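You operate a simulated robot arm through the tools that you are given. There is no shell and no other tool. Be economical: measure what you need, move in short steps, check, and stop when the job is done.

The job below is to be done with a simulated robot arm. You get a single attempt, and the scene is never put back.

JOB
Put things in order on the hooks end of the workbench. At the end: the yellow corn can stands where the yellow cheese box stood; the brown second potato stands where the green toffee tin stood; the yellow cheese box stands where the brown second potato stood; the green toffee tin is on the white plate; whatever was shut is shut again. Leave all else as you found it, and nothing knocked over.

It is judged by the outcome, as a careful person would: the job done as asked, and still so three seconds after it is handed in. It fails if anything else is knocked over, pushed out of place, dropped, spilled or broken.

ROBOT AND FRAMES
A 7-joint arm with a two-finger parallel gripper, fixed in place. Base frame: the origin is at the foot of the arm, x ahead of it, y to its left, z up; the work surface is at about z = 0. Units: mm, degrees, N and s.
With the tool pointing down near the work surface it reaches from about 240 to 620 mm from the base axis. Its first joint turns from -66.0 to 66.0 degrees. Payload 2.6 kg.
Tool frame: the origin (TCP) lies between the finger pads and is the grasp point; the fingertips stand 30 mm ahead of it; z points along the fingers, y is the line along which they close. The gripper opens to 94 mm. The fingers are 28 mm wide and 10 mm thick; the gripper's body (50 by 96 mm) begins 55 mm behind the TCP.
Orientation is that of the tool frame in the base frame, as a unit quaternion [w, x, y, z]. With the fingers straight down and closing along the base's y, the tool's x points along the base's -x, its y along +y and its z along -z.

CONTROLS
- The arm moves only by the tool move_arm. Its arguments are lists of equal length, an entry for each row: "travel": the shift along the tool's x, y, z in cm, a list of three; "delta_rot": the turn, a rotation vector about the tool's x, y, z in rad, a list of three; "claw": the closure in counts, from 0 (fully open) to 255 (shut). In form: {"travel": [[dx, dy, dz], ...], "delta_rot": [[ax, ay, az], ...], "claw": [claw, ...]}. A call has 1 to 8 rows; each row shifts and turns the commanded pose from where the row before left it, along the tool's axes as they then stand. A row lasts 0.2 s, in which the tool goes at most 50 mm and 8.6 degrees; a call with a longer step from one row to the next is refused whole, and so is a gripper value outside its range. Where a pose cannot be reached the arm comes as near as it can. A force on the tool above 40 N (or 10 N above the force at the start of the call, whichever is more), or a blocked arm, ends the call early, and 0.2 s more pass. Each finger travels about 72 mm/s and halts on what it meets, pressing with about 22 N; the grip force reading is that of the motor and also rises with nothing between the fingers. The clock runs only during rows and for 0.2 s after the last one: add rows that do not move to give the fingers time. The reply holds the time, the measured pose of the TCP, the force on the tool along the base axes, the opening and the grip force, in the units named above and with some noise, and new pictures: "views" is both (left out), scene, wrist or none.
- Cameras (640 x 400 px; columns grow to the right, rows downward): "scene" is fixed at [45.7, 440, 563.4]; the picture's right is [-0.67, -0.74, 0.00], its down [-0.43, 0.39, -0.82] and it looks along [0.61, -0.55, -0.58] (base axes); focal length 287 px, centre (320, 200). "wrist" rides on the gripper at [-37, 0, -58] in the tool frame; the picture's right is [0.00, -1.00, 0.00], its down [0.97, 0.00, -0.24] and it looks along [0.24, 0.00, 0.97] (tool axes); focal length 218 px, centre (320, 200).
- pixel_to_xyz(camera, pixels): for up to 12 pixels [column, row] of the newest picture of that camera ("zoom" is the newest enlarged one), the place [x, y, z] in the base frame of the surface seen there, good to about 3 mm. No time passes.
- enlarge(camera, box): a new picture of the part [left, top, right, bottom] of that camera's present view, enlarged. No time passes.
- sign_off(): hands the job in; it is judged then, once.

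Work in short steps. Measure before you move; look again where a grasp or a placing could have gone wrong, and mend it. You have 80 turns and 120 pictures in all, those below and enlarged ones among them. Open the gripper and draw the arm clear of the work before you hand the job in, unless the task says otherwise; then end with one line.

The tools are called as a command line: name --argument value ..., lists and objects as JSON in quotes. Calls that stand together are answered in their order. move_arm: Moves the arm, as the interface text tells. Its arguments: {"type":"object","properties":{"travel":{"type":"array","items":{"type":"array","items":{"type":"number"}}},"delta_rot":{"type":"array","items":{"type":"array","items":{"type":"number"}}},"claw":{"type":"array","items":{"type":"number"}},"views":{"type":"string","enum":["both","scene","wrist","none"]}},"required":["travel","delta_rot","claw"]} The other tools are called the same way: pixel_to_xyz (camera, pixels) gives the place of the surface under pixels of a picture; enlarge (camera, box) takes an enlarged picture of a part of a camera's view; sign_off () hands the job in.

At the start:

```text
time_s: 0.0
ee_pos: [369.5, 112.6, 320.7]
tcp_rot: [0.0, 0.001, 1.0, 0.0]
force: [-0.6, -0.4, 0.0]
finger_gap: 94.0
gripper_force: 0.1
```

scene: 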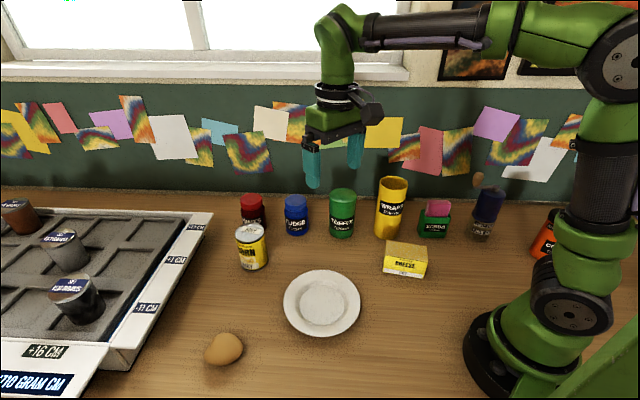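
wrist: 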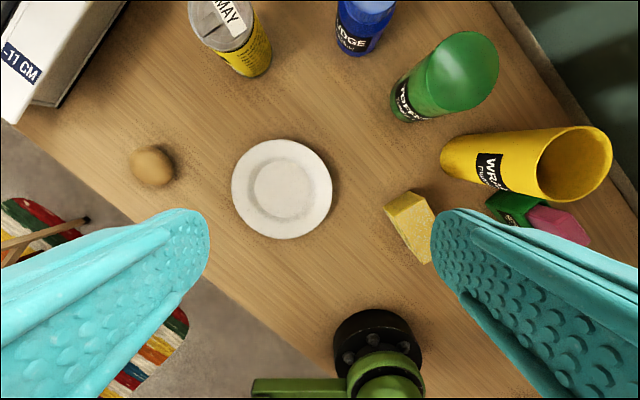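

I'll look closer at the scene: the potato at (223,348), the cheese box at (405,260), the cans at (250,245) and (342,213), and the small brown thing at (478,180).

enlarge --camera "scene" --box '[200, 160, 440, 310]'

enlarge --camera "scene" --box '[400, 150, 640, 300]'

enlarge --camera "scene" --box '[0, 180, 320, 400]'

pixel_to_xyz --camera "scene" --pixels '[[250, 232], [250, 268], [342, 194], [342, 236], [405, 250], [405, 274], [223, 340], [223, 362], [321, 303], [478, 180], [300, 325], [390, 183]]'

```text
2.67 times, centred on (320, 235) of scene
```

zoom: 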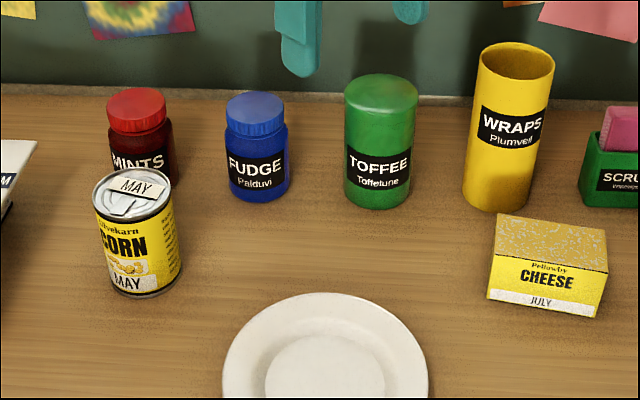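

```text
2.67 times, centred on (520, 225) of scene
```

zoom: 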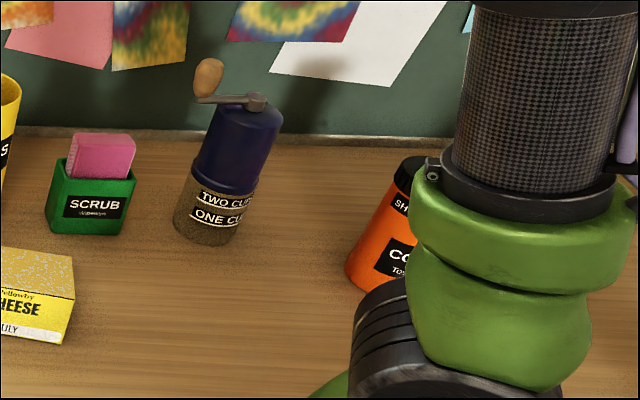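

```text
1.82 times, centred on (160, 290) of scene
```

zoom: 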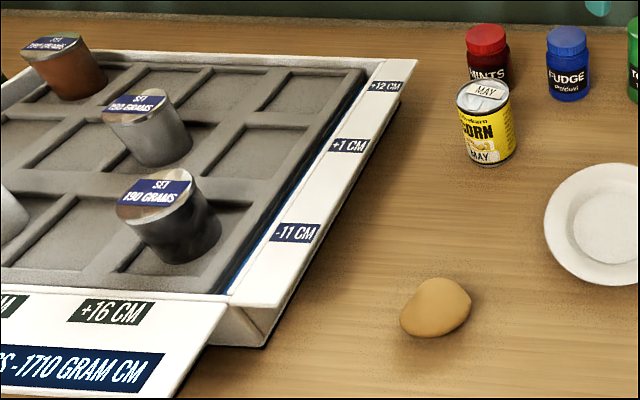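

```text
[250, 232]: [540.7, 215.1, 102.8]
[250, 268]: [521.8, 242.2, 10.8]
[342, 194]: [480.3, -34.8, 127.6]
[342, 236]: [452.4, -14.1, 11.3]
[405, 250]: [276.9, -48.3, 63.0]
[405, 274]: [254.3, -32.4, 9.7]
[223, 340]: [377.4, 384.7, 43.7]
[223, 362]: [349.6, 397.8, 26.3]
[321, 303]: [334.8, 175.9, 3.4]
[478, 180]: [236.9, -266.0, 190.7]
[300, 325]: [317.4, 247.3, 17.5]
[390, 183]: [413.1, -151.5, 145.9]
```

The first view shows each item; now I measure edges in the wrist view: plate rim (232–332, 139–238), toffee lid (465,75), cheese (410,227), potato (151,166).

pixel_to_xyz --camera "wrist" --pixels '[[234, 188], [330, 188], [282, 141], [282, 235], [282, 188], [255, 188], [308, 188], [151, 166], [134, 166], [169, 166], [151, 150], [151, 183]]'

pixel_to_xyz --camera "wrist" --pixels '[[430, 75], [495, 75], [462, 36], [462, 110], [388, 208], [412, 194], [430, 222], [425, 260], [545, 165], [505, 210], [365, 5], [220, 25]]'

pixel_to_xyz --camera "scene" --pixels '[[331, 194], [354, 194], [342, 190], [342, 201], [386, 262], [426, 264], [392, 242], [428, 248], [384, 271], [425, 277], [240, 230], [262, 232]]'

```text
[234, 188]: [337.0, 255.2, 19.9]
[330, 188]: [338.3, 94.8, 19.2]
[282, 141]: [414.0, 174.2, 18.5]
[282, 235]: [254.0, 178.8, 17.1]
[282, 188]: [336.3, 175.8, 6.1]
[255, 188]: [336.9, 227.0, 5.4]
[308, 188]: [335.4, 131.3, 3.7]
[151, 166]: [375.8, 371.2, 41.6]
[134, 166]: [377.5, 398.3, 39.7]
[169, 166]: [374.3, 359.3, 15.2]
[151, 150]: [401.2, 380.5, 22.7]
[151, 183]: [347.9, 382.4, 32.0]
```

```text
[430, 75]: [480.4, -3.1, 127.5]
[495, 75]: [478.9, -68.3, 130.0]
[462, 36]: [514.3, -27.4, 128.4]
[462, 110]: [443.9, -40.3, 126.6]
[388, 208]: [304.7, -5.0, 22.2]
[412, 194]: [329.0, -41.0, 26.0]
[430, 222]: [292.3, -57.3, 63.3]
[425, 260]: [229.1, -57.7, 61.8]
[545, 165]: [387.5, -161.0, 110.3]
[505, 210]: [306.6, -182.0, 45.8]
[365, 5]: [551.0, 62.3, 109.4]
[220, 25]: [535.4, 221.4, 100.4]
```

```text
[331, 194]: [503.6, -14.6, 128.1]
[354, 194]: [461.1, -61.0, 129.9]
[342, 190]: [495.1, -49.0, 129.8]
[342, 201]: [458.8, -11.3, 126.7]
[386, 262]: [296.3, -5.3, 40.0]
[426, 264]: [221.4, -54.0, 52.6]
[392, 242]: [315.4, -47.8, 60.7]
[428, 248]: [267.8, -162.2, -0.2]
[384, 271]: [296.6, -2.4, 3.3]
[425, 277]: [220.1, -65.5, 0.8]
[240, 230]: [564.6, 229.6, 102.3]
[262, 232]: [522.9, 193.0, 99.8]
```

Toffee lid centre is about (479,-35), ~68 mm across, top z≈128; plate centre (336,176), flat z≈4. I move above the toffee for a direct look.

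move_arm --travel '[[-2.75, -3.7, 0], [-2.75, -3.7, 0], [-2.75, -3.7, 0], [-2.7, -3.7, 0], [0, 0, 0]]' --delta_rot '[[0, 0, 0], [0, 0, 0], [0, 0, 0], [0, 0, 0], [0, 0, 0]]' --claw '[0, 0, 0, 0, 0]'

```text
time_s: 1.2
ee_pos: [478.4, -39.0, 318.2]
tcp_rot: [0.0, 0.0, 1.0, -0.001]
force: [0.7, 0.4, 0.0]
finger_gap: 94.0
gripper_force: 0.0
```

scene: 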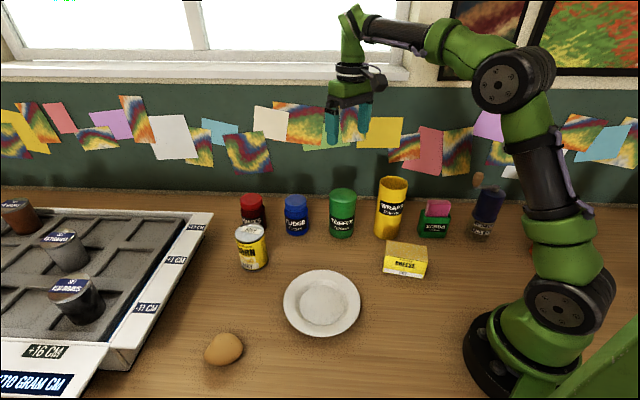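
wrist: 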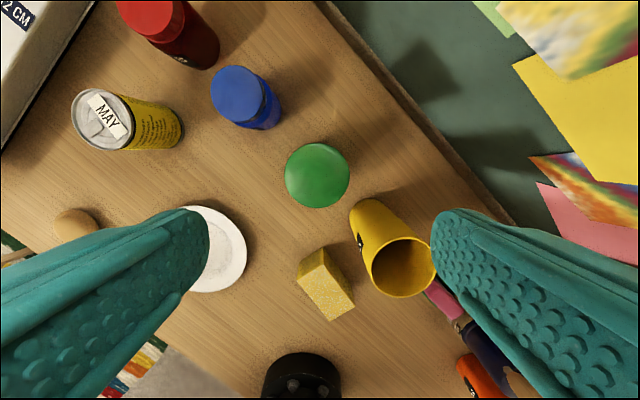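

The toffee lid is at (317,175), with the wraps tube close at (400,265). I measure the lid edges, the wraps rim, cheese corners and corn lid.

pixel_to_xyz --camera "wrist" --pixels '[[287, 175], [347, 175], [317, 146], [317, 204], [372, 268], [432, 268], [402, 240], [352, 215], [356, 250], [268, 110], [240, 70], [400, 200]]'

pixel_to_xyz --camera "wrist" --pixels '[[299, 268], [321, 251], [353, 304], [330, 319], [325, 285], [103, 90], [75, 118], [130, 118], [103, 148], [298, 286], [341, 265], [75, 225]]'

```text
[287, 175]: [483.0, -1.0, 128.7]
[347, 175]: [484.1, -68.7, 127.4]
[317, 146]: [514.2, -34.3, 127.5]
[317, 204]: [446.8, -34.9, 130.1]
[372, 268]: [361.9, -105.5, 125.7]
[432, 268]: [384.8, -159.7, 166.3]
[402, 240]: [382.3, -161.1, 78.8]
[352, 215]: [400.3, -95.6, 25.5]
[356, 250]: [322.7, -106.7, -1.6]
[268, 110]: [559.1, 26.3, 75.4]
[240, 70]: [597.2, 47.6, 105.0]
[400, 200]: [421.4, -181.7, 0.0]
```

```text
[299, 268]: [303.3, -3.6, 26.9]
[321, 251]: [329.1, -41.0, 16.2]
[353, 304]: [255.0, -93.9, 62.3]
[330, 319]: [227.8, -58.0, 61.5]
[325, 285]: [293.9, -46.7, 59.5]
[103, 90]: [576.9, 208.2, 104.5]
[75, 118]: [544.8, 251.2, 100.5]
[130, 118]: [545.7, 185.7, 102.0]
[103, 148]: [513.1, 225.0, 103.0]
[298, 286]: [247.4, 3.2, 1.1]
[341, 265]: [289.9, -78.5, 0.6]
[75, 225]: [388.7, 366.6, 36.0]
```

Lid centre (480.5,-35), 68 mm across; gripper 94 gives about 13 mm each side. Descend to z≈160 and check the pose.

move_arm --travel '[[-0.2, 0.2, 4], [0, 0, 4], [0, 0, 4], [0, 0, 3.8], [0, 0, 0]]' --delta_rot '[[0, 0, 0], [0, 0, 0], [0, 0, 0], [0, 0, 0], [0, 0, 0]]' --claw '[0, 0, 0, 0, 0]' --views "wrist"

```text
time_s: 2.4
ee_pos: [483.3, -34.1, 164.7]
tcp_rot: [0.0, 0.001, 1.0, 0.0]
force: [-0.3, 0.7, 0.2]
finger_gap: 93.9
gripper_force: 0.1
```

wrist: 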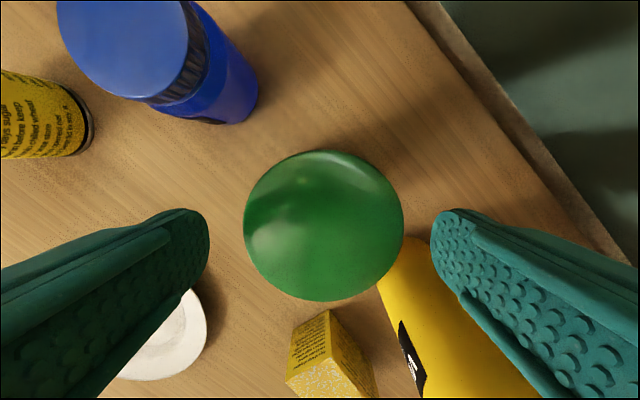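

The lid is centred between the fingers (324 against 320). Descend 7.5 cm and close.

move_arm --travel '[[0, 0, 2.5], [0, 0, 2.5], [0, 0, 2.5], [0, 0, 0], [0, 0, 0], [0, 0, 0], [0, 0, 0], [0, 0, 0]]' --delta_rot '[[0, 0, 0], [0, 0, 0], [0, 0, 0], [0, 0, 0], [0, 0, 0], [0, 0, 0], [0, 0, 0], [0, 0, 0]]' --claw '[0, 0, 0, 0, 255, 255, 255, 255]'

```text
time_s: 4.2
ee_pos: [482.2, -34.2, 87.3]
tcp_rot: [0.0, 0.0, 1.0, 0.001]
force: [-0.5, 0.1, -0.5]
finger_gap: 75.6
gripper_force: 22.3
```

scene: 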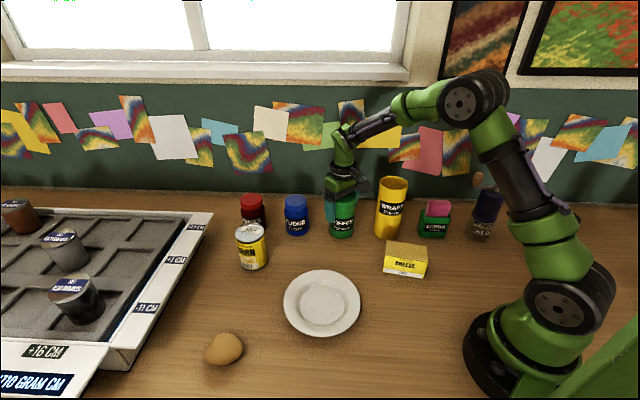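
wrist: 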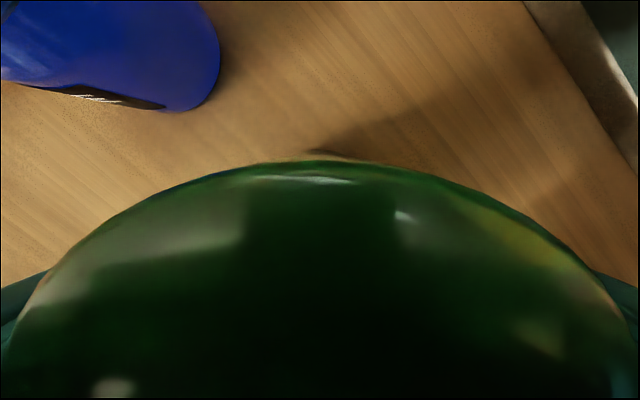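

Gripped at 75.6 mm with 22 N. Lift 6 cm straight up and check.

move_arm --travel '[[0, 0, -1.5], [0, 0, -2], [0, 0, -2.5], [0, 0, 0]]' --delta_rot '[[0, 0, 0], [0, 0, 0], [0, 0, 0], [0, 0, 0]]' --claw '[255, 255, 255, 255]' --views "scene"

```text
time_s: 5.2
ee_pos: [482.9, -32.7, 148.2]
tcp_rot: [0.0, -0.001, 1.0, -0.001]
force: [0.0, 0.2, -0.9]
finger_gap: 75.8
gripper_force: 21.5
```

scene: 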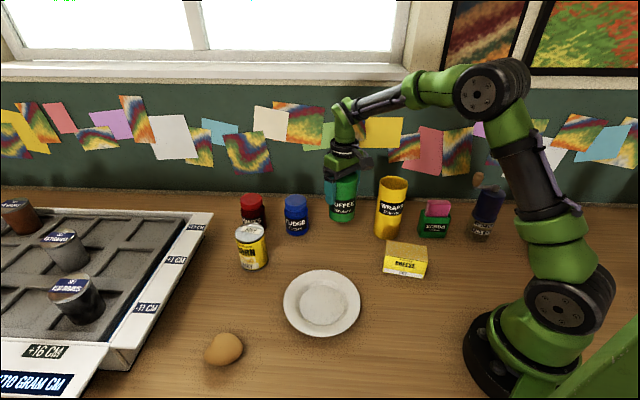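

The tin is lifted (its bottom now at row 221). Carry it to over the plate.

move_arm --travel '[[2.1, 2.98, 0], [2.1, 2.98, 0], [2.1, 2.98, 0], [2.1, 2.98, 0], [2.1, 2.98, 0], [2.1, 2.98, 0], [2.1, 2.98, 0], [0, 0, 0]]' --delta_rot '[[0, 0, 0], [0, 0, 0], [0, 0, 0], [0, 0, 0], [0, 0, 0], [0, 0, 0], [0, 0, 0], [0, 0, 0]]' --claw '[255, 255, 255, 255, 255, 255, 255, 255]'

```text
time_s: 7.0
ee_pos: [336.1, 173.4, 147.1]
tcp_rot: [0.0, 0.0, 1.0, 0.001]
force: [-0.8, -0.4, -1.5]
finger_gap: 75.6
gripper_force: 22.0
```

scene: 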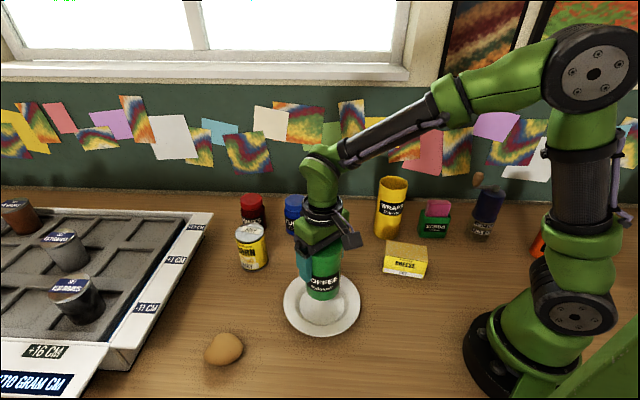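
wrist: 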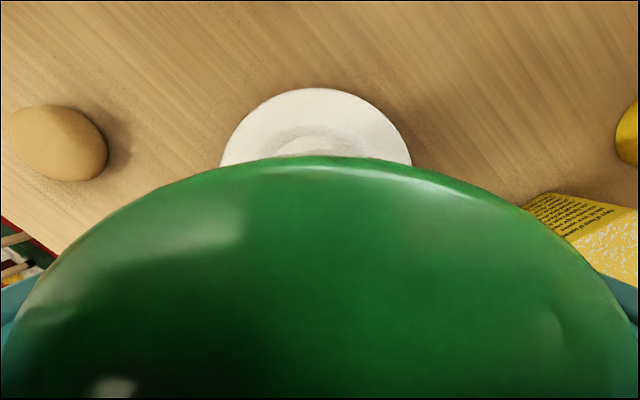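

Something green shows behind the gripper at (346,213); I look closely before lowering.

enlarge --camera "scene" --box '[220, 160, 440, 350]'

pixel_to_xyz --camera "scene" --pixels '[[346, 213], [346, 221], [324, 296]]'

```text
2.11 times, centred on (330, 255) of scene
```

zoom: 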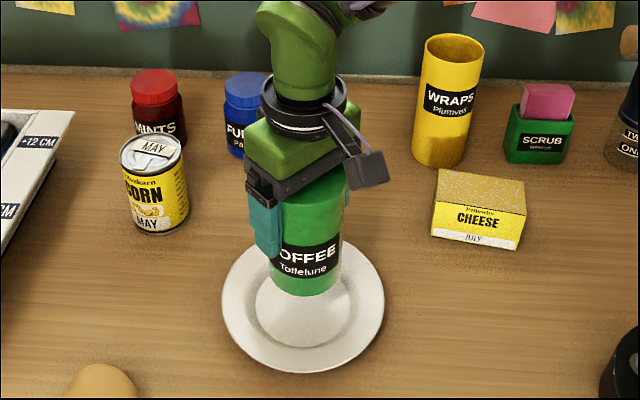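

```text
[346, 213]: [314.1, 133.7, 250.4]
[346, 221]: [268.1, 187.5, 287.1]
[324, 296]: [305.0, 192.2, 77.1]
```

That green is just the gripper. Lower to just above contact (z≈92) slowly.

move_arm --travel '[[0, 0.2, 2], [0, 0, 2], [0, 0, 0.8], [0, 0, 0.4], [0, 0, 0]]' --delta_rot '[[0, 0, 0], [0, 0, 0], [0, 0, 0], [0, 0, 0], [0, 0, 0]]' --claw '[255, 255, 255, 255, 255]' --views "scene"

enlarge --camera "scene" --box '[260, 220, 380, 350]'

```text
time_s: 8.2
ee_pos: [336.3, 176.3, 97.0]
tcp_rot: [-0.001, 0.001, 1.0, 0.0]
force: [0.5, 0.7, -2.0]
finger_gap: 75.5
gripper_force: 22.0
```

scene: 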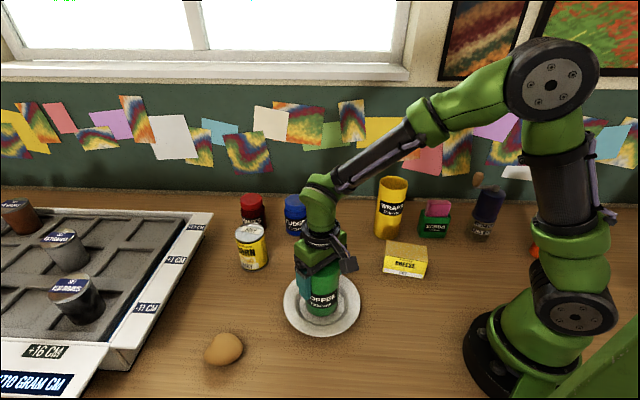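

```text
3.08 times, centred on (320, 285) of scene
```

zoom: 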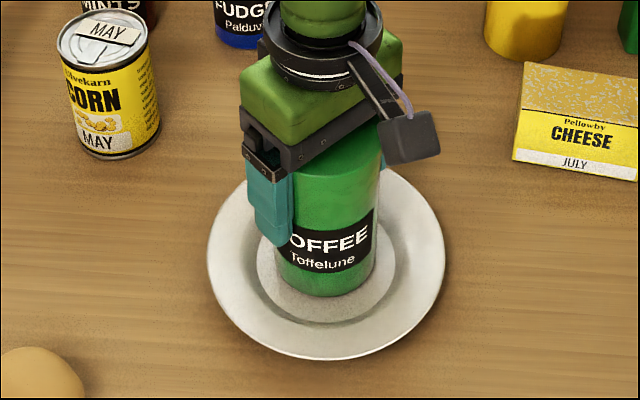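

Near the plate at z 97; step down in millimetres until the force rises.

move_arm --travel '[[0, 0, 0.2], [0, 0, 0.2], [0, 0, 0]]' --delta_rot '[[0, 0, 0], [0, 0, 0], [0, 0, 0]]' --claw '[255, 255, 255]' --views "none"

```text
time_s: 9.0
ee_pos: [335.0, 176.7, 92.7]
tcp_rot: [0.0, 0.0, 1.0, 0.001]
force: [0.2, -0.3, -0.7]
finger_gap: 75.3
gripper_force: 22.0
```

Force is nearly unchanged; go 2 mm further.

move_arm --travel '[[0, 0, 0.1], [0, 0, 0.1], [0, 0, 0]]' --delta_rot '[[0, 0, 0], [0, 0, 0], [0, 0, 0]]' --claw '[255, 255, 255]' --views "none"

```text
time_s: 9.8
ee_pos: [336.0, 177.2, 92.1]
tcp_rot: [0.001, 0.0, 1.0, 0.001]
force: [-5.3, -3.1, 21.4]
finger_gap: 75.4
gripper_force: 21.8
```

Contact (21 N up). Ease 1 mm up, open, and rise clear.

move_arm --travel '[[0, 0, -0.1], [0, 0, 0], [0, 0, 0], [0, 0, 0], [0, 0, -3], [0, 0, -4], [0, 0, -4], [0, 0, -4]]' --delta_rot '[[0, 0, 0], [0, 0, 0], [0, 0, 0], [0, 0, 0], [0, 0, 0], [0, 0, 0], [0, 0, 0], [0, 0, 0]]' --claw '[255, 100, 0, 0, 0, 0, 0, 0]'

enlarge --camera "scene" --box '[260, 220, 380, 350]'

```text
time_s: 11.6
ee_pos: [334.9, 180.4, 239.2]
tcp_rot: [-0.001, 0.0, 1.0, 0.001]
force: [0.1, -0.1, 1.0]
finger_gap: 94.1
gripper_force: 0.0
```

scene: 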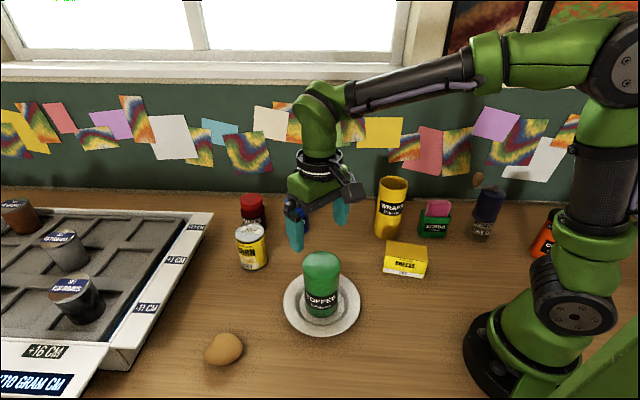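
wrist: 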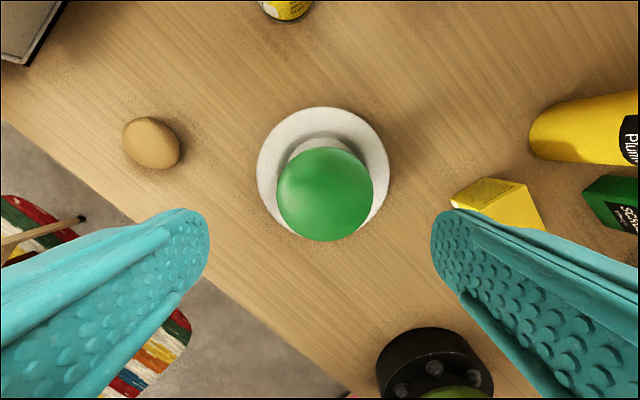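

```text
3.08 times, centred on (320, 285) of scene
```

zoom: 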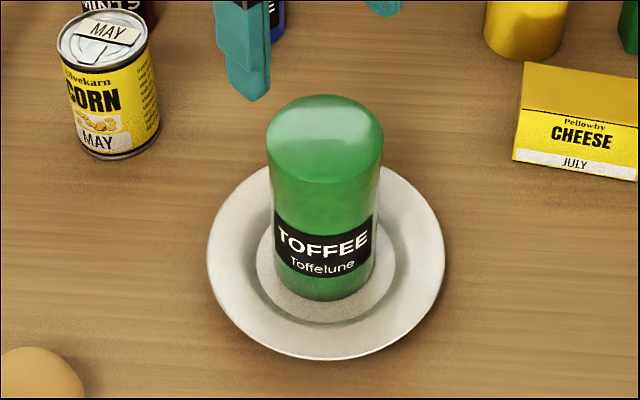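

Toffee stands on the plate. Next the potato near (375,380): I move above it.

move_arm --travel '[[-0.8, 4, 0], [-0.8, 4, 0], [-0.8, 4, 0], [-0.8, 4, 0], [-0.8, 4, 0], [0, 0, 0]]' --delta_rot '[[0, 0, 0], [0, 0, 0], [0, 0, 0], [0, 0, 0], [0, 0, 0], [0, 0, 0]]' --claw '[0, 0, 0, 0, 0, 0]' --views "wrist"

enlarge --camera "wrist" --box '[220, 120, 420, 245]'

```text
time_s: 13.0
ee_pos: [373.1, 377.1, 239.4]
tcp_rot: [0.001, 0.0, 1.0, 0.0]
force: [0.2, 0.6, -0.1]
finger_gap: 94.0
gripper_force: 0.1
```

wrist: 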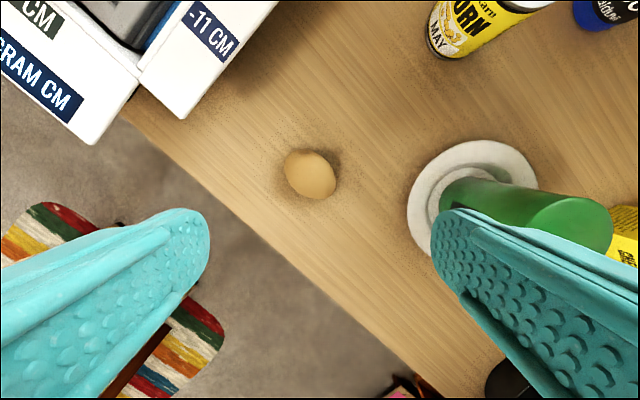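

```text
3.20 times, centred on (320, 182) of wrist
```

zoom: 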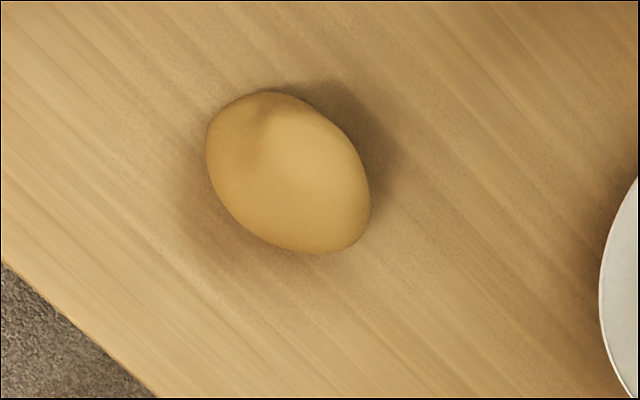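

The potato is an ellipsoid centred at (310,174), long axis about 45° in base; I measure its edges and will turn the tool by 45° to close on the short axis.

pixel_to_xyz --camera "zoom" --pixels '[[288, 172], [212, 120], [225, 108], [360, 230], [345, 245], [225, 215], [345, 125], [230, 205], [340, 135], [290, 185]]'

pixel_to_xyz --camera "scene" --pixels '[[206, 352], [242, 345], [225, 335], [222, 362], [212, 362], [236, 356]]'

```text
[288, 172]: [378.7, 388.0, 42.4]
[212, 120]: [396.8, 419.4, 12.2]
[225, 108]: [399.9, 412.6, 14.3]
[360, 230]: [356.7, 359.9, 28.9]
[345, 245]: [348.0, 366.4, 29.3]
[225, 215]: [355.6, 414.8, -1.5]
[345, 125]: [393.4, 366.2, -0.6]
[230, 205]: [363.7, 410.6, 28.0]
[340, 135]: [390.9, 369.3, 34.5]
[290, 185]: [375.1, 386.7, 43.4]
```

```text
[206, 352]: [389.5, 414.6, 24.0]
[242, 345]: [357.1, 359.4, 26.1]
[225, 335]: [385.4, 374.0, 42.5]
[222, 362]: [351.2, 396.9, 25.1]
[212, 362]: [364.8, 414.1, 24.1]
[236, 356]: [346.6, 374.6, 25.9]
```

Centre ≈(376,389), long axis at ~48°, height 44. Turn the tool by -0.82 rad about its z and shift over it.

move_arm --travel '[[0, 0, 0], [0, 0, 0], [0, 0, 0], [0, 0, 0], [0, 0, 0], [0, 0, 0], [-0.94, 0.6, 4], [0, 0, 0]]' --delta_rot '[[0, 0, -0.137], [0, 0, -0.137], [0, 0, -0.137], [0, 0, -0.137], [0, 0, -0.137], [0, 0, -0.137], [0, 0, 0], [0, 0, 0]]' --claw '[0, 0, 0, 0, 0, 0, 0, 0]' --views "wrist"

```text
time_s: 14.8
ee_pos: [376.3, 389.6, 200.0]
tcp_rot: [0.0, -0.4, 0.916, 0.0]
force: [0.7, -0.3, 0.5]
finger_gap: 93.6
gripper_force: 0.0
```

wrist: 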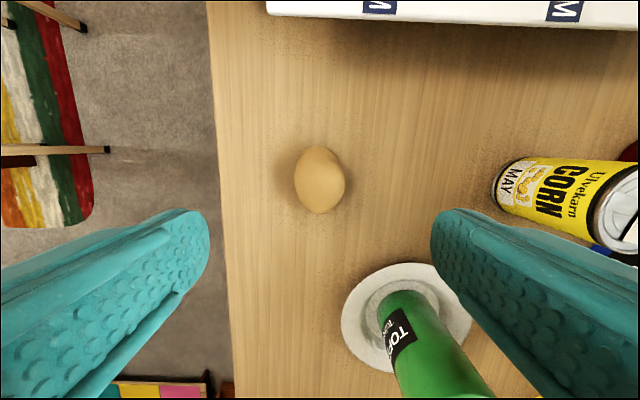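

The potato is centred in both axes (expected row 181, seen 180). Descend to z≈34 and close.

move_arm --travel '[[0, 0, 4.5], [0, 0, 4.5], [0, 0, 4.5], [0, 0, 3.1], [0, 0, 0], [0, 0, 0], [0, 0, 0], [0, 0, 0]]' --delta_rot '[[0, 0, 0], [0, 0, 0], [0, 0, 0], [0, 0, 0], [0, 0, 0], [0, 0, 0], [0, 0, 0], [0, 0, 0]]' --claw '[0, 0, 0, 0, 0, 150, 255, 255]' --views "both"

```text
time_s: 16.6
ee_pos: [375.2, 388.0, 33.8]
tcp_rot: [-0.001, -0.4, 0.916, 0.0]
force: [0.5, -0.2, 0.4]
finger_gap: 52.8
gripper_force: 22.4
```

scene: 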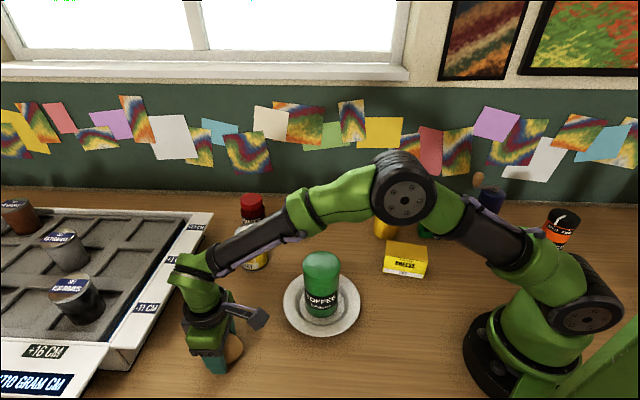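
wrist: 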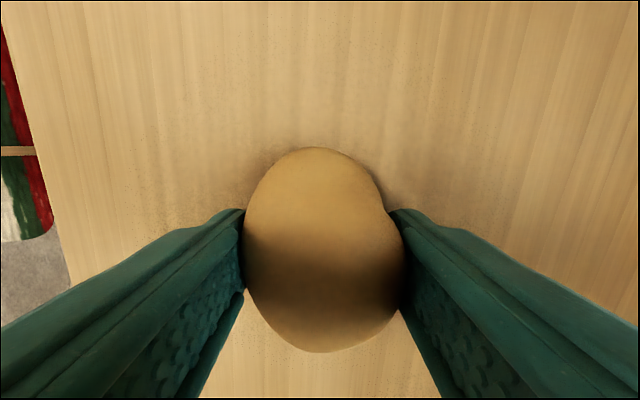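

Gripped at 52.8 mm. Lift 17 cm (above the toffee lid at ~133) and check.

move_arm --travel '[[0, 0, -2], [0, 0, -4], [0, 0, -4.5], [0, 0, -4.5], [0, 0, -3], [0, 0, 0]]' --delta_rot '[[0, 0, 0], [0, 0, 0], [0, 0, 0], [0, 0, 0], [0, 0, 0], [0, 0, 0]]' --claw '[255, 255, 255, 255, 255, 255]' --views "wrist"

```text
time_s: 18.0
ee_pos: [376.6, 389.2, 218.7]
tcp_rot: [0.0, -0.4, 0.917, 0.0]
force: [-1.0, 0.0, -1.6]
finger_gap: 52.8
gripper_force: 21.4
```

wrist: 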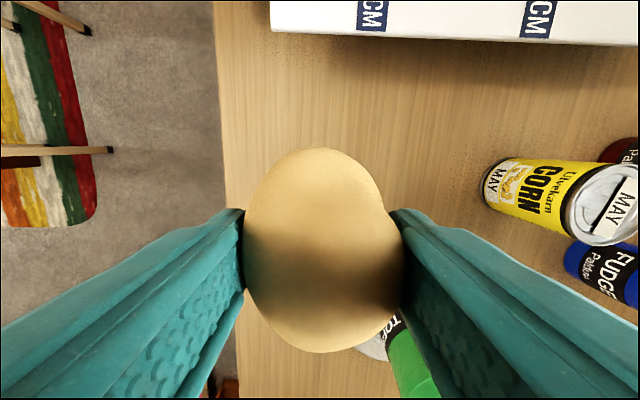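

Potato is held. Travel toward the toffee's old place, first half.

move_arm --travel '[[2.4, -3.64, 0], [2.4, -3.64, 0], [2.4, -3.64, 0], [2.4, -3.64, 0], [2.4, -3.64, 0], [2.4, -3.64, 0], [2.4, -3.64, 0], [0, 0, 0]]' --delta_rot '[[0, 0, 0], [0, 0, 0], [0, 0, 0], [0, 0, 0], [0, 0, 0], [0, 0, 0], [0, 0, 0], [0, 0, 0]]' --claw '[255, 255, 255, 255, 255, 255, 255, 255]' --views "none"

move_arm --travel '[[2.4, -3.64, 0], [0, 0, 0], [0, 0, 0], [0, 0, 0], [0, 0, 0], [0, 0, 0], [0, 0, 0], [0, 0, 0]]' --delta_rot '[[0, 0, 0], [0, 0, 0.137], [0, 0, 0.137], [0, 0, 0.137], [0, 0, 0.137], [0, 0, 0.137], [0, 0, 0.137], [0, 0, 0]]' --claw '[255, 255, 255, 255, 255, 255, 255, 255]'

```text
time_s: 19.8
ee_pos: [446.9, 93.0, 214.0]
tcp_rot: [0.0, -0.4, 0.916, 0.0]
force: [-0.7, 0.0, -1.2]
finger_gap: 52.7
gripper_force: 21.8
```

```text
time_s: 21.6
ee_pos: [460.3, 49.5, 214.3]
tcp_rot: [0.0, 0.001, 1.0, 0.001]
force: [-0.3, 0.1, -1.7]
finger_gap: 53.0
gripper_force: 22.1
```

scene: 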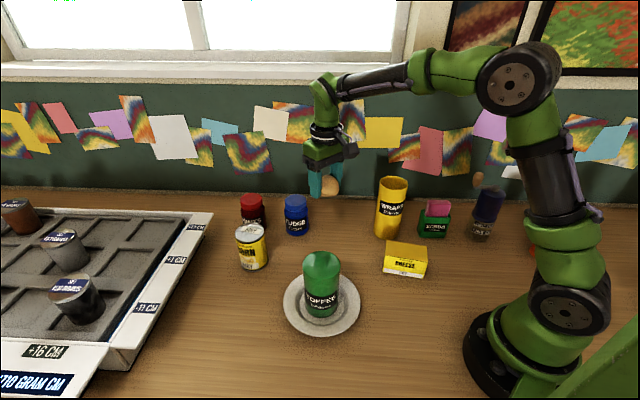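
wrist: 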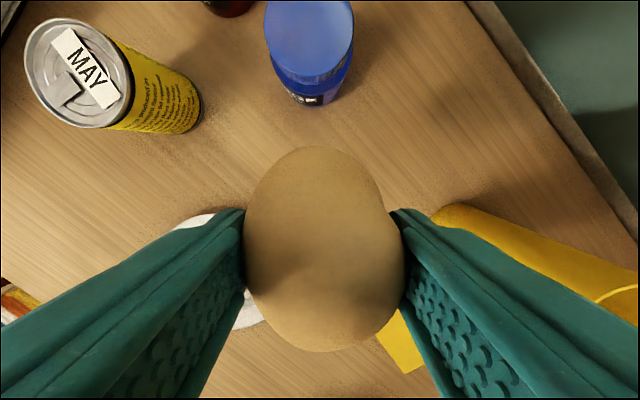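

Now shift (20,-84) to the toffee's old spot and go down to z≈55.

move_arm --travel '[[-1.0, -4.22, 0], [-1.0, -4.22, 0], [0, 0, 4], [0, 0, 4], [0, 0, 4], [0, 0, 3.9], [0, 0, 0]]' --delta_rot '[[0, 0, 0], [0, 0, 0], [0, 0, 0], [0, 0, 0], [0, 0, 0], [0, 0, 0], [0, 0, 0]]' --claw '[255, 255, 255, 255, 255, 255, 255]' --views "scene"

```text
time_s: 23.2
ee_pos: [478.2, -34.3, 57.3]
tcp_rot: [0.0, 0.0, 1.0, 0.0]
force: [0.1, -0.2, -0.6]
finger_gap: 52.7
gripper_force: 22.3
```

scene: 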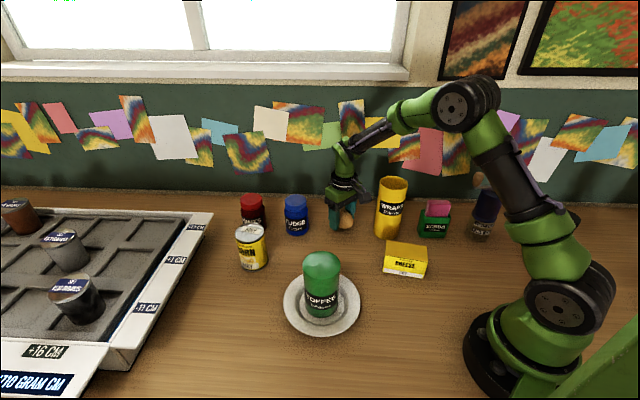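

Pose is on target; lower to z≈35 in gentle steps.

move_arm --travel '[[-0.15, 0, 1.2], [0, 0, 0.8], [0, 0, 0.2], [0, 0, 0]]' --delta_rot '[[0, 0, 0], [0, 0, 0], [0, 0, 0], [0, 0, 0]]' --claw '[255, 255, 255, 255]' --views "none"

```text
time_s: 24.2
ee_pos: [479.7, -34.6, 35.3]
tcp_rot: [0.0, 0.0, 1.0, -0.001]
force: [-3.7, 0.4, 7.1]
finger_gap: 52.6
gripper_force: 22.3
```

Light contact (7 N). Open slowly and stay to look for rolling.

move_arm --travel '[[0, 0, 0], [0, 0, 0], [0, 0, 0], [0, 0, 0], [0, 0, -3], [0, 0, -4], [0, 0, -4.5], [0, 0, -4.5]]' --delta_rot '[[0, 0, 0], [0, 0, 0], [0, 0, 0], [0, 0, 0], [0, 0, 0], [0, 0, 0], [0, 0, 0], [0, 0, 0]]' --claw '[95, 80, 60, 30, 0, 0, 0, 0]'

pixel_to_xyz --camera "wrist" --pixels '[[320, 180]]'

```text
time_s: 26.0
ee_pos: [483.6, -35.2, 192.5]
tcp_rot: [0.0, -0.001, 1.0, 0.0]
force: [0.1, 0.2, -0.2]
finger_gap: 94.0
gripper_force: 0.1
```

scene: 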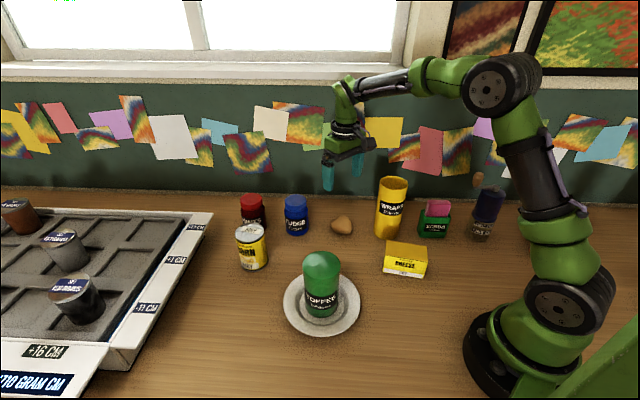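
wrist: 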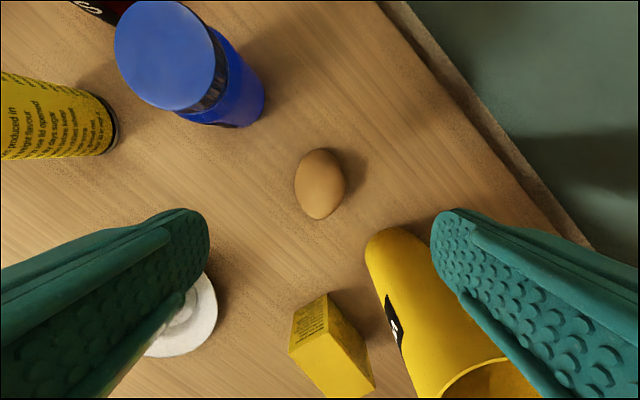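

```text
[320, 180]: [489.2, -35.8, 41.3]
```

The potato rests at about (484,-35), as wanted. Next the cheese box at ≈(274,-51): rise 6 cm, go above it.

move_arm --travel '[[0, 0, -4], [0, 0, -3], [4, -0.3, 0], [4, -0.3, 0], [4, -0.3, 0], [4, -0.3, 0], [4, -0.3, 0], [0, 0, 0]]' --delta_rot '[[0, 0, 0], [0, 0, 0], [0, 0, 0], [0, 0, 0], [0, 0, 0], [0, 0, 0], [0, 0, 0], [0, 0, 0]]' --claw '[0, 0, 0, 0, 0, 0, 0, 0]' --views "none"

move_arm --travel '[[0, 0, 0], [0, 0, 0], [0, 0, 0], [0, 0, 0], [0, 0, 0], [0, 0, 0]]' --delta_rot '[[0, 0, -0.132], [0, 0, -0.132], [0, 0, -0.132], [0, 0, -0.132], [0, 0, -0.132], [0, 0, 0]]' --claw '[0, 0, 0, 0, 0, 0]' --views "wrist"

```text
time_s: 27.8
ee_pos: [280.0, -51.6, 263.1]
tcp_rot: [0.0, 0.0, 1.0, 0.0]
force: [0.2, -0.1, -0.5]
finger_gap: 94.2
gripper_force: 0.1
```

```text
time_s: 29.2
ee_pos: [280.0, -48.3, 263.7]
tcp_rot: [0.001, -0.326, 0.945, 0.001]
force: [0.3, 0.0, 0.1]
finger_gap: 93.9
gripper_force: 0.1
```

wrist: 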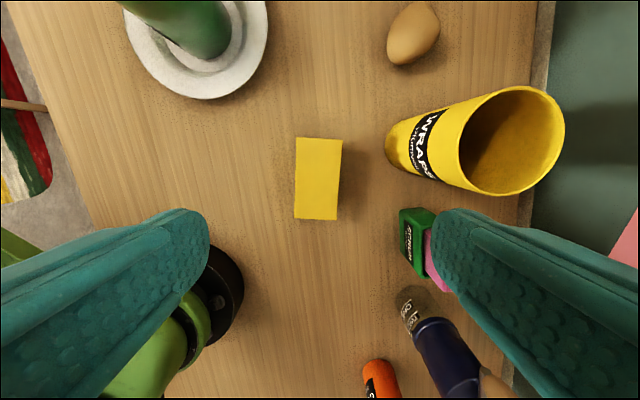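

The box top spans (296,137)–(337,219), nearly aligned with the tool; I measure its corners.

pixel_to_xyz --camera "wrist" --pixels '[[298, 140], [339, 143], [335, 217], [297, 216], [318, 180], [400, 160], [405, 225], [345, 180]]'

pixel_to_xyz --camera "scene" --pixels '[[386, 262], [384, 271], [425, 277], [404, 274], [390, 242]]'

```text
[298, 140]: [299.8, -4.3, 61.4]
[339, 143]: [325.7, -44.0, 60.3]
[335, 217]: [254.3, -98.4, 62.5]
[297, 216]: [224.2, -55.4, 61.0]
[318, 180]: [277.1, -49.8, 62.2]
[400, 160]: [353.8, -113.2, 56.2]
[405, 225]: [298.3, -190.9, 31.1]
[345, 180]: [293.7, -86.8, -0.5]
```

```text
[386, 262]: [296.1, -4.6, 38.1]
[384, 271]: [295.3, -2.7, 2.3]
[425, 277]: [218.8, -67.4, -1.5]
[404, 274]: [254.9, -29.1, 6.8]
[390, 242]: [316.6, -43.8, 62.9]
```

Box centre (276,-50.5), axis ≈36°; correct 2° and a few mm, go down to z≈110 and check.

move_arm --travel '[[0.2, 0.25, 3.8], [0, 0, 3.8], [0, 0, 3.8], [0, 0, 3.8], [0, 0, 0]]' --delta_rot '[[0, 0, 0.035], [0, 0, 0], [0, 0, 0], [0, 0, 0], [0, 0, 0]]' --claw '[0, 0, 0, 0, 0]' --views "wrist"

```text
time_s: 30.4
ee_pos: [277.0, -50.9, 111.9]
tcp_rot: [-0.001, -0.307, 0.952, 0.0]
force: [-0.9, -0.3, 0.4]
finger_gap: 94.1
gripper_force: 0.1
```

wrist: 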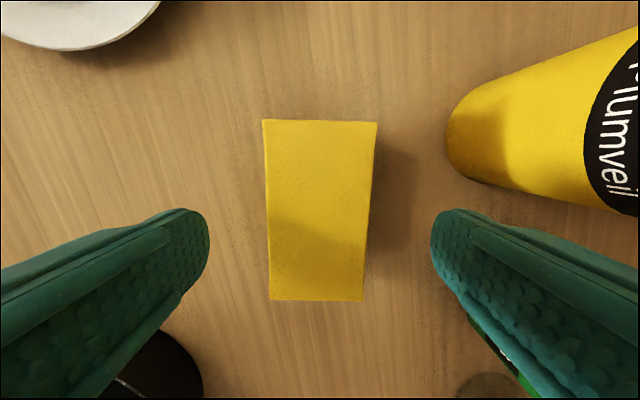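

Box centred (col 318) and square to the fingers. Descend to z≈45 and close.

move_arm --travel '[[0, 0, 3], [0, 0, 3], [0, 0, 0.7], [0, 0, 0], [0, 0, 0], [0, 0, 0], [0, 0, 0]]' --delta_rot '[[0, 0, 0], [0, 0, 0], [0, 0, 0], [0, 0, 0], [0, 0, 0], [0, 0, 0], [0, 0, 0]]' --claw '[0, 0, 0, 0, 150, 255, 255]' --views "wrist"

```text
time_s: 32.0
ee_pos: [276.1, -50.6, 45.1]
tcp_rot: [0.0, -0.307, 0.952, 0.0]
force: [0.7, 0.0, -0.1]
finger_gap: 59.2
gripper_force: 22.0
```

wrist: 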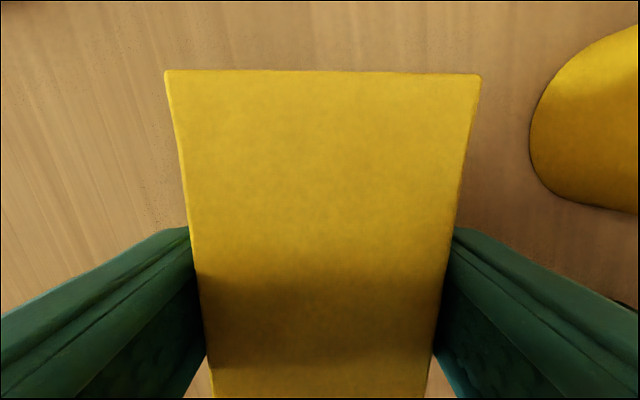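

Gripped at 59 mm. Lift 17.5 cm so it passes above the toffee tin.

move_arm --travel '[[0, 0, -2], [0, 0, -3.5], [0, 0, -4], [0, 0, -4], [0, 0, -4], [0, 0, 0]]' --delta_rot '[[0, 0, 0], [0, 0, 0], [0, 0, 0], [0, 0, 0], [0, 0, 0], [0, 0, 0]]' --claw '[255, 255, 255, 255, 255, 255]' --views "scene"

```text
time_s: 33.4
ee_pos: [276.7, -49.8, 220.6]
tcp_rot: [0.001, -0.307, 0.952, 0.0]
force: [-0.4, 0.3, -1.7]
finger_gap: 59.3
gripper_force: 22.1
```

scene: 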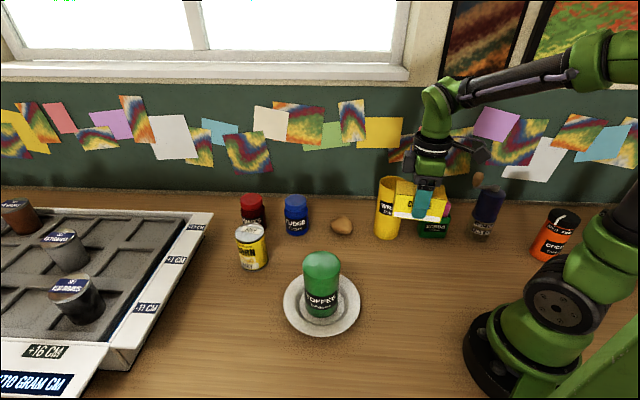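

The box is held well clear. Carry it to the potato's old place (376,389).

move_arm --travel '[[-3.38, 2.98, 0], [-3.38, 2.98, 0], [-3.38, 2.98, 0], [-3.38, 2.98, 0], [-3.38, 2.98, 0], [0, 0, 0]]' --delta_rot '[[0, 0, 0], [0, 0, 0], [0, 0, 0], [0, 0, 0], [0, 0, 0], [0, 0, 0]]' --claw '[255, 255, 255, 255, 255, 255]' --views "none"

move_arm --travel '[[-3.38, 2.98, 0], [-3.38, 2.98, 0], [-3.38, 2.98, 0], [-3.38, 2.98, 0], [-3.38, 2.98, 0], [0, 0, 0]]' --delta_rot '[[0, 0, 0], [0, 0, 0], [0, 0, 0], [0, 0, 0], [0, 0, 0], [0, 0, 0]]' --claw '[255, 255, 255, 255, 255, 255]'

```text
time_s: 34.8
ee_pos: [326.0, 170.8, 220.3]
tcp_rot: [0.0, -0.307, 0.952, 0.001]
force: [-0.3, -0.1, -1.6]
finger_gap: 59.1
gripper_force: 22.3
```

```text
time_s: 36.2
ee_pos: [376.6, 386.0, 220.4]
tcp_rot: [-0.001, -0.306, 0.952, 0.0]
force: [0.1, 0.7, -1.2]
finger_gap: 59.2
gripper_force: 22.2
```

scene: 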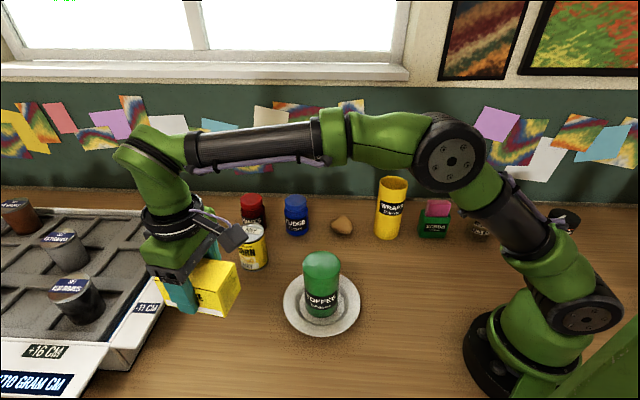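
wrist: 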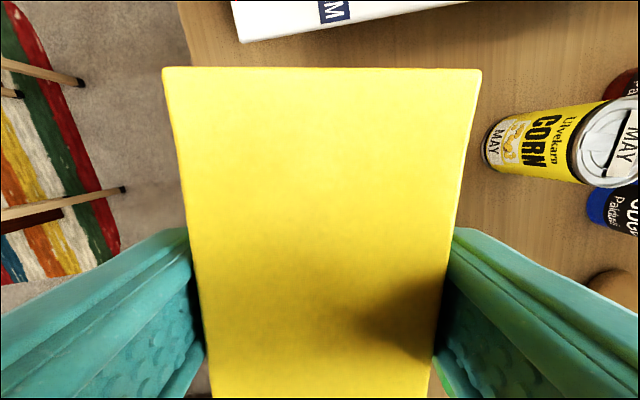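

Over the target with the tray ~100 mm clear of the box footprint. Lower to z≈52, adding 2 mm along y.

move_arm --travel '[[-0.1, 0.15, 4], [0, 0, 4], [0, 0, 4], [0, 0, 3], [0, 0, 1.8], [0, 0, 0]]' --delta_rot '[[0, 0, 0], [0, 0, 0], [0, 0, 0], [0, 0, 0], [0, 0, 0], [0, 0, 0]]' --claw '[255, 255, 255, 255, 255, 255]' --views "scene"

```text
time_s: 37.6
ee_pos: [377.0, 390.1, 51.4]
tcp_rot: [0.0, -0.307, 0.952, 0.001]
force: [0.3, -1.3, -1.5]
finger_gap: 59.0
gripper_force: 22.1
```

scene: 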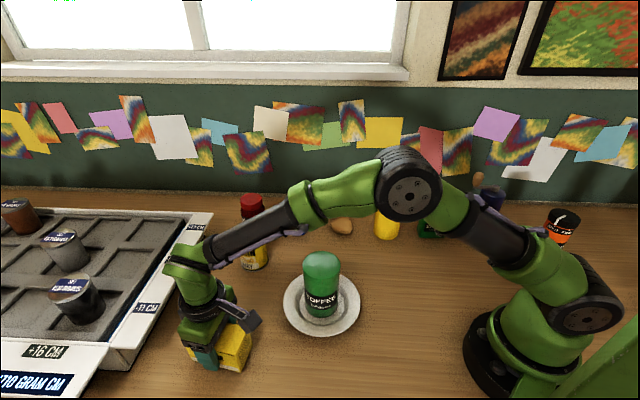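

About 6 mm to go; lower in small steps to contact.

move_arm --travel '[[0, 0, 0.3], [0, 0, 0.2], [0, 0, 0.1], [0, 0, 0]]' --delta_rot '[[0, 0, 0], [0, 0, 0], [0, 0, 0], [0, 0, 0]]' --claw '[255, 255, 255, 255]' --views "none"

```text
time_s: 38.6
ee_pos: [377.1, 391.8, 46.4]
tcp_rot: [0.001, -0.308, 0.952, 0.0]
force: [0.2, 0.0, -1.9]
finger_gap: 59.2
gripper_force: 22.2
```

No contact yet; another 2 mm.

move_arm --travel '[[0, 0, 0.1], [0, 0, 0.1], [0, 0, 0]]' --delta_rot '[[0, 0, 0], [0, 0, 0], [0, 0, 0]]' --claw '[255, 255, 255]' --views "none"

```text
time_s: 39.4
ee_pos: [377.8, 390.6, 44.1]
tcp_rot: [0.001, -0.307, 0.952, 0.0]
force: [-1.7, -1.4, 3.2]
finger_gap: 59.1
gripper_force: 22.0
```

Contact begins (z 44, +3 N). Open and rise 18 cm.

move_arm --travel '[[0, 0, 0], [0, 0, 0], [0, 0, 0], [0, 0, -3], [0, 0, -4], [0, 0, -4.5], [0, 0, -4.5], [0, 0, -4]]' --delta_rot '[[0, 0, 0], [0, 0, 0], [0, 0, 0], [0, 0, 0], [0, 0, 0], [0, 0, 0], [0, 0, 0], [0, 0, 0]]' --claw '[80, 40, 0, 0, 0, 0, 0, 0]'

pixel_to_xyz --camera "wrist" --pixels '[[320, 180]]'

```text
time_s: 41.2
ee_pos: [380.0, 394.1, 242.9]
tcp_rot: [-0.001, -0.308, 0.952, 0.0]
force: [-0.1, 0.7, -0.5]
finger_gap: 94.0
gripper_force: 0.0
```

scene: 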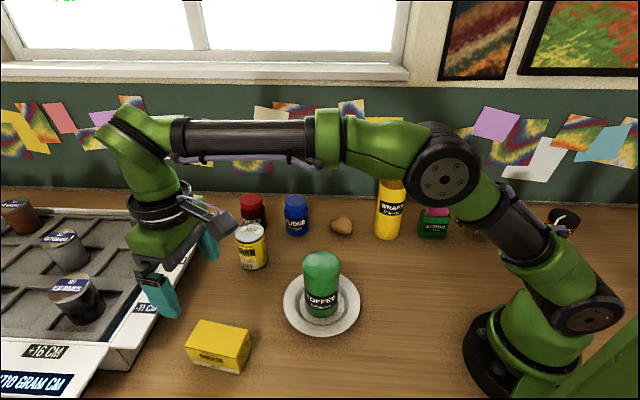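
wrist: 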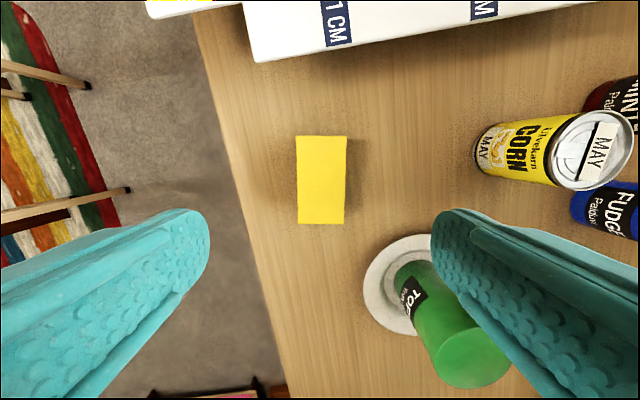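

```text
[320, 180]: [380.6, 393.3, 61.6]
```

Cheese stands at ≈(378,391). Now the corn can: measure it with its neighbours mints (613,95) and fudge (605,205).

pixel_to_xyz --camera "wrist" --pixels '[[595, 115], [560, 150], [630, 150], [590, 188], [620, 82], [600, 95], [578, 205], [482, 152]]'

pixel_to_xyz --camera "scene" --pixels '[[250, 200], [242, 212], [265, 225], [290, 200], [303, 200], [296, 195], [287, 230], [305, 232], [237, 262], [266, 264], [252, 271]]'

```text
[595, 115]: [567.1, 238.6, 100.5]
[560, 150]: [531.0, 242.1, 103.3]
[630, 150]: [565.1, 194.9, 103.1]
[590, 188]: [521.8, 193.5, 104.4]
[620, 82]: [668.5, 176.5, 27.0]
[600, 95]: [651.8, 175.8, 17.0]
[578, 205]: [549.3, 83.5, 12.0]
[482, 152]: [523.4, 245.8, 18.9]
```

```text
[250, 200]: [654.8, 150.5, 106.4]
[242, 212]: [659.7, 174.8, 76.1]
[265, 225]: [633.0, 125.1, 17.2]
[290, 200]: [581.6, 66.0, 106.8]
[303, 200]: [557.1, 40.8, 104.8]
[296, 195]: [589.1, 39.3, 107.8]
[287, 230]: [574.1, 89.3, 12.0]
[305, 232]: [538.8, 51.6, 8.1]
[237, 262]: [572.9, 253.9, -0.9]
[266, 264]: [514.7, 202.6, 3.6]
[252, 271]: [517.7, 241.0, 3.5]
```

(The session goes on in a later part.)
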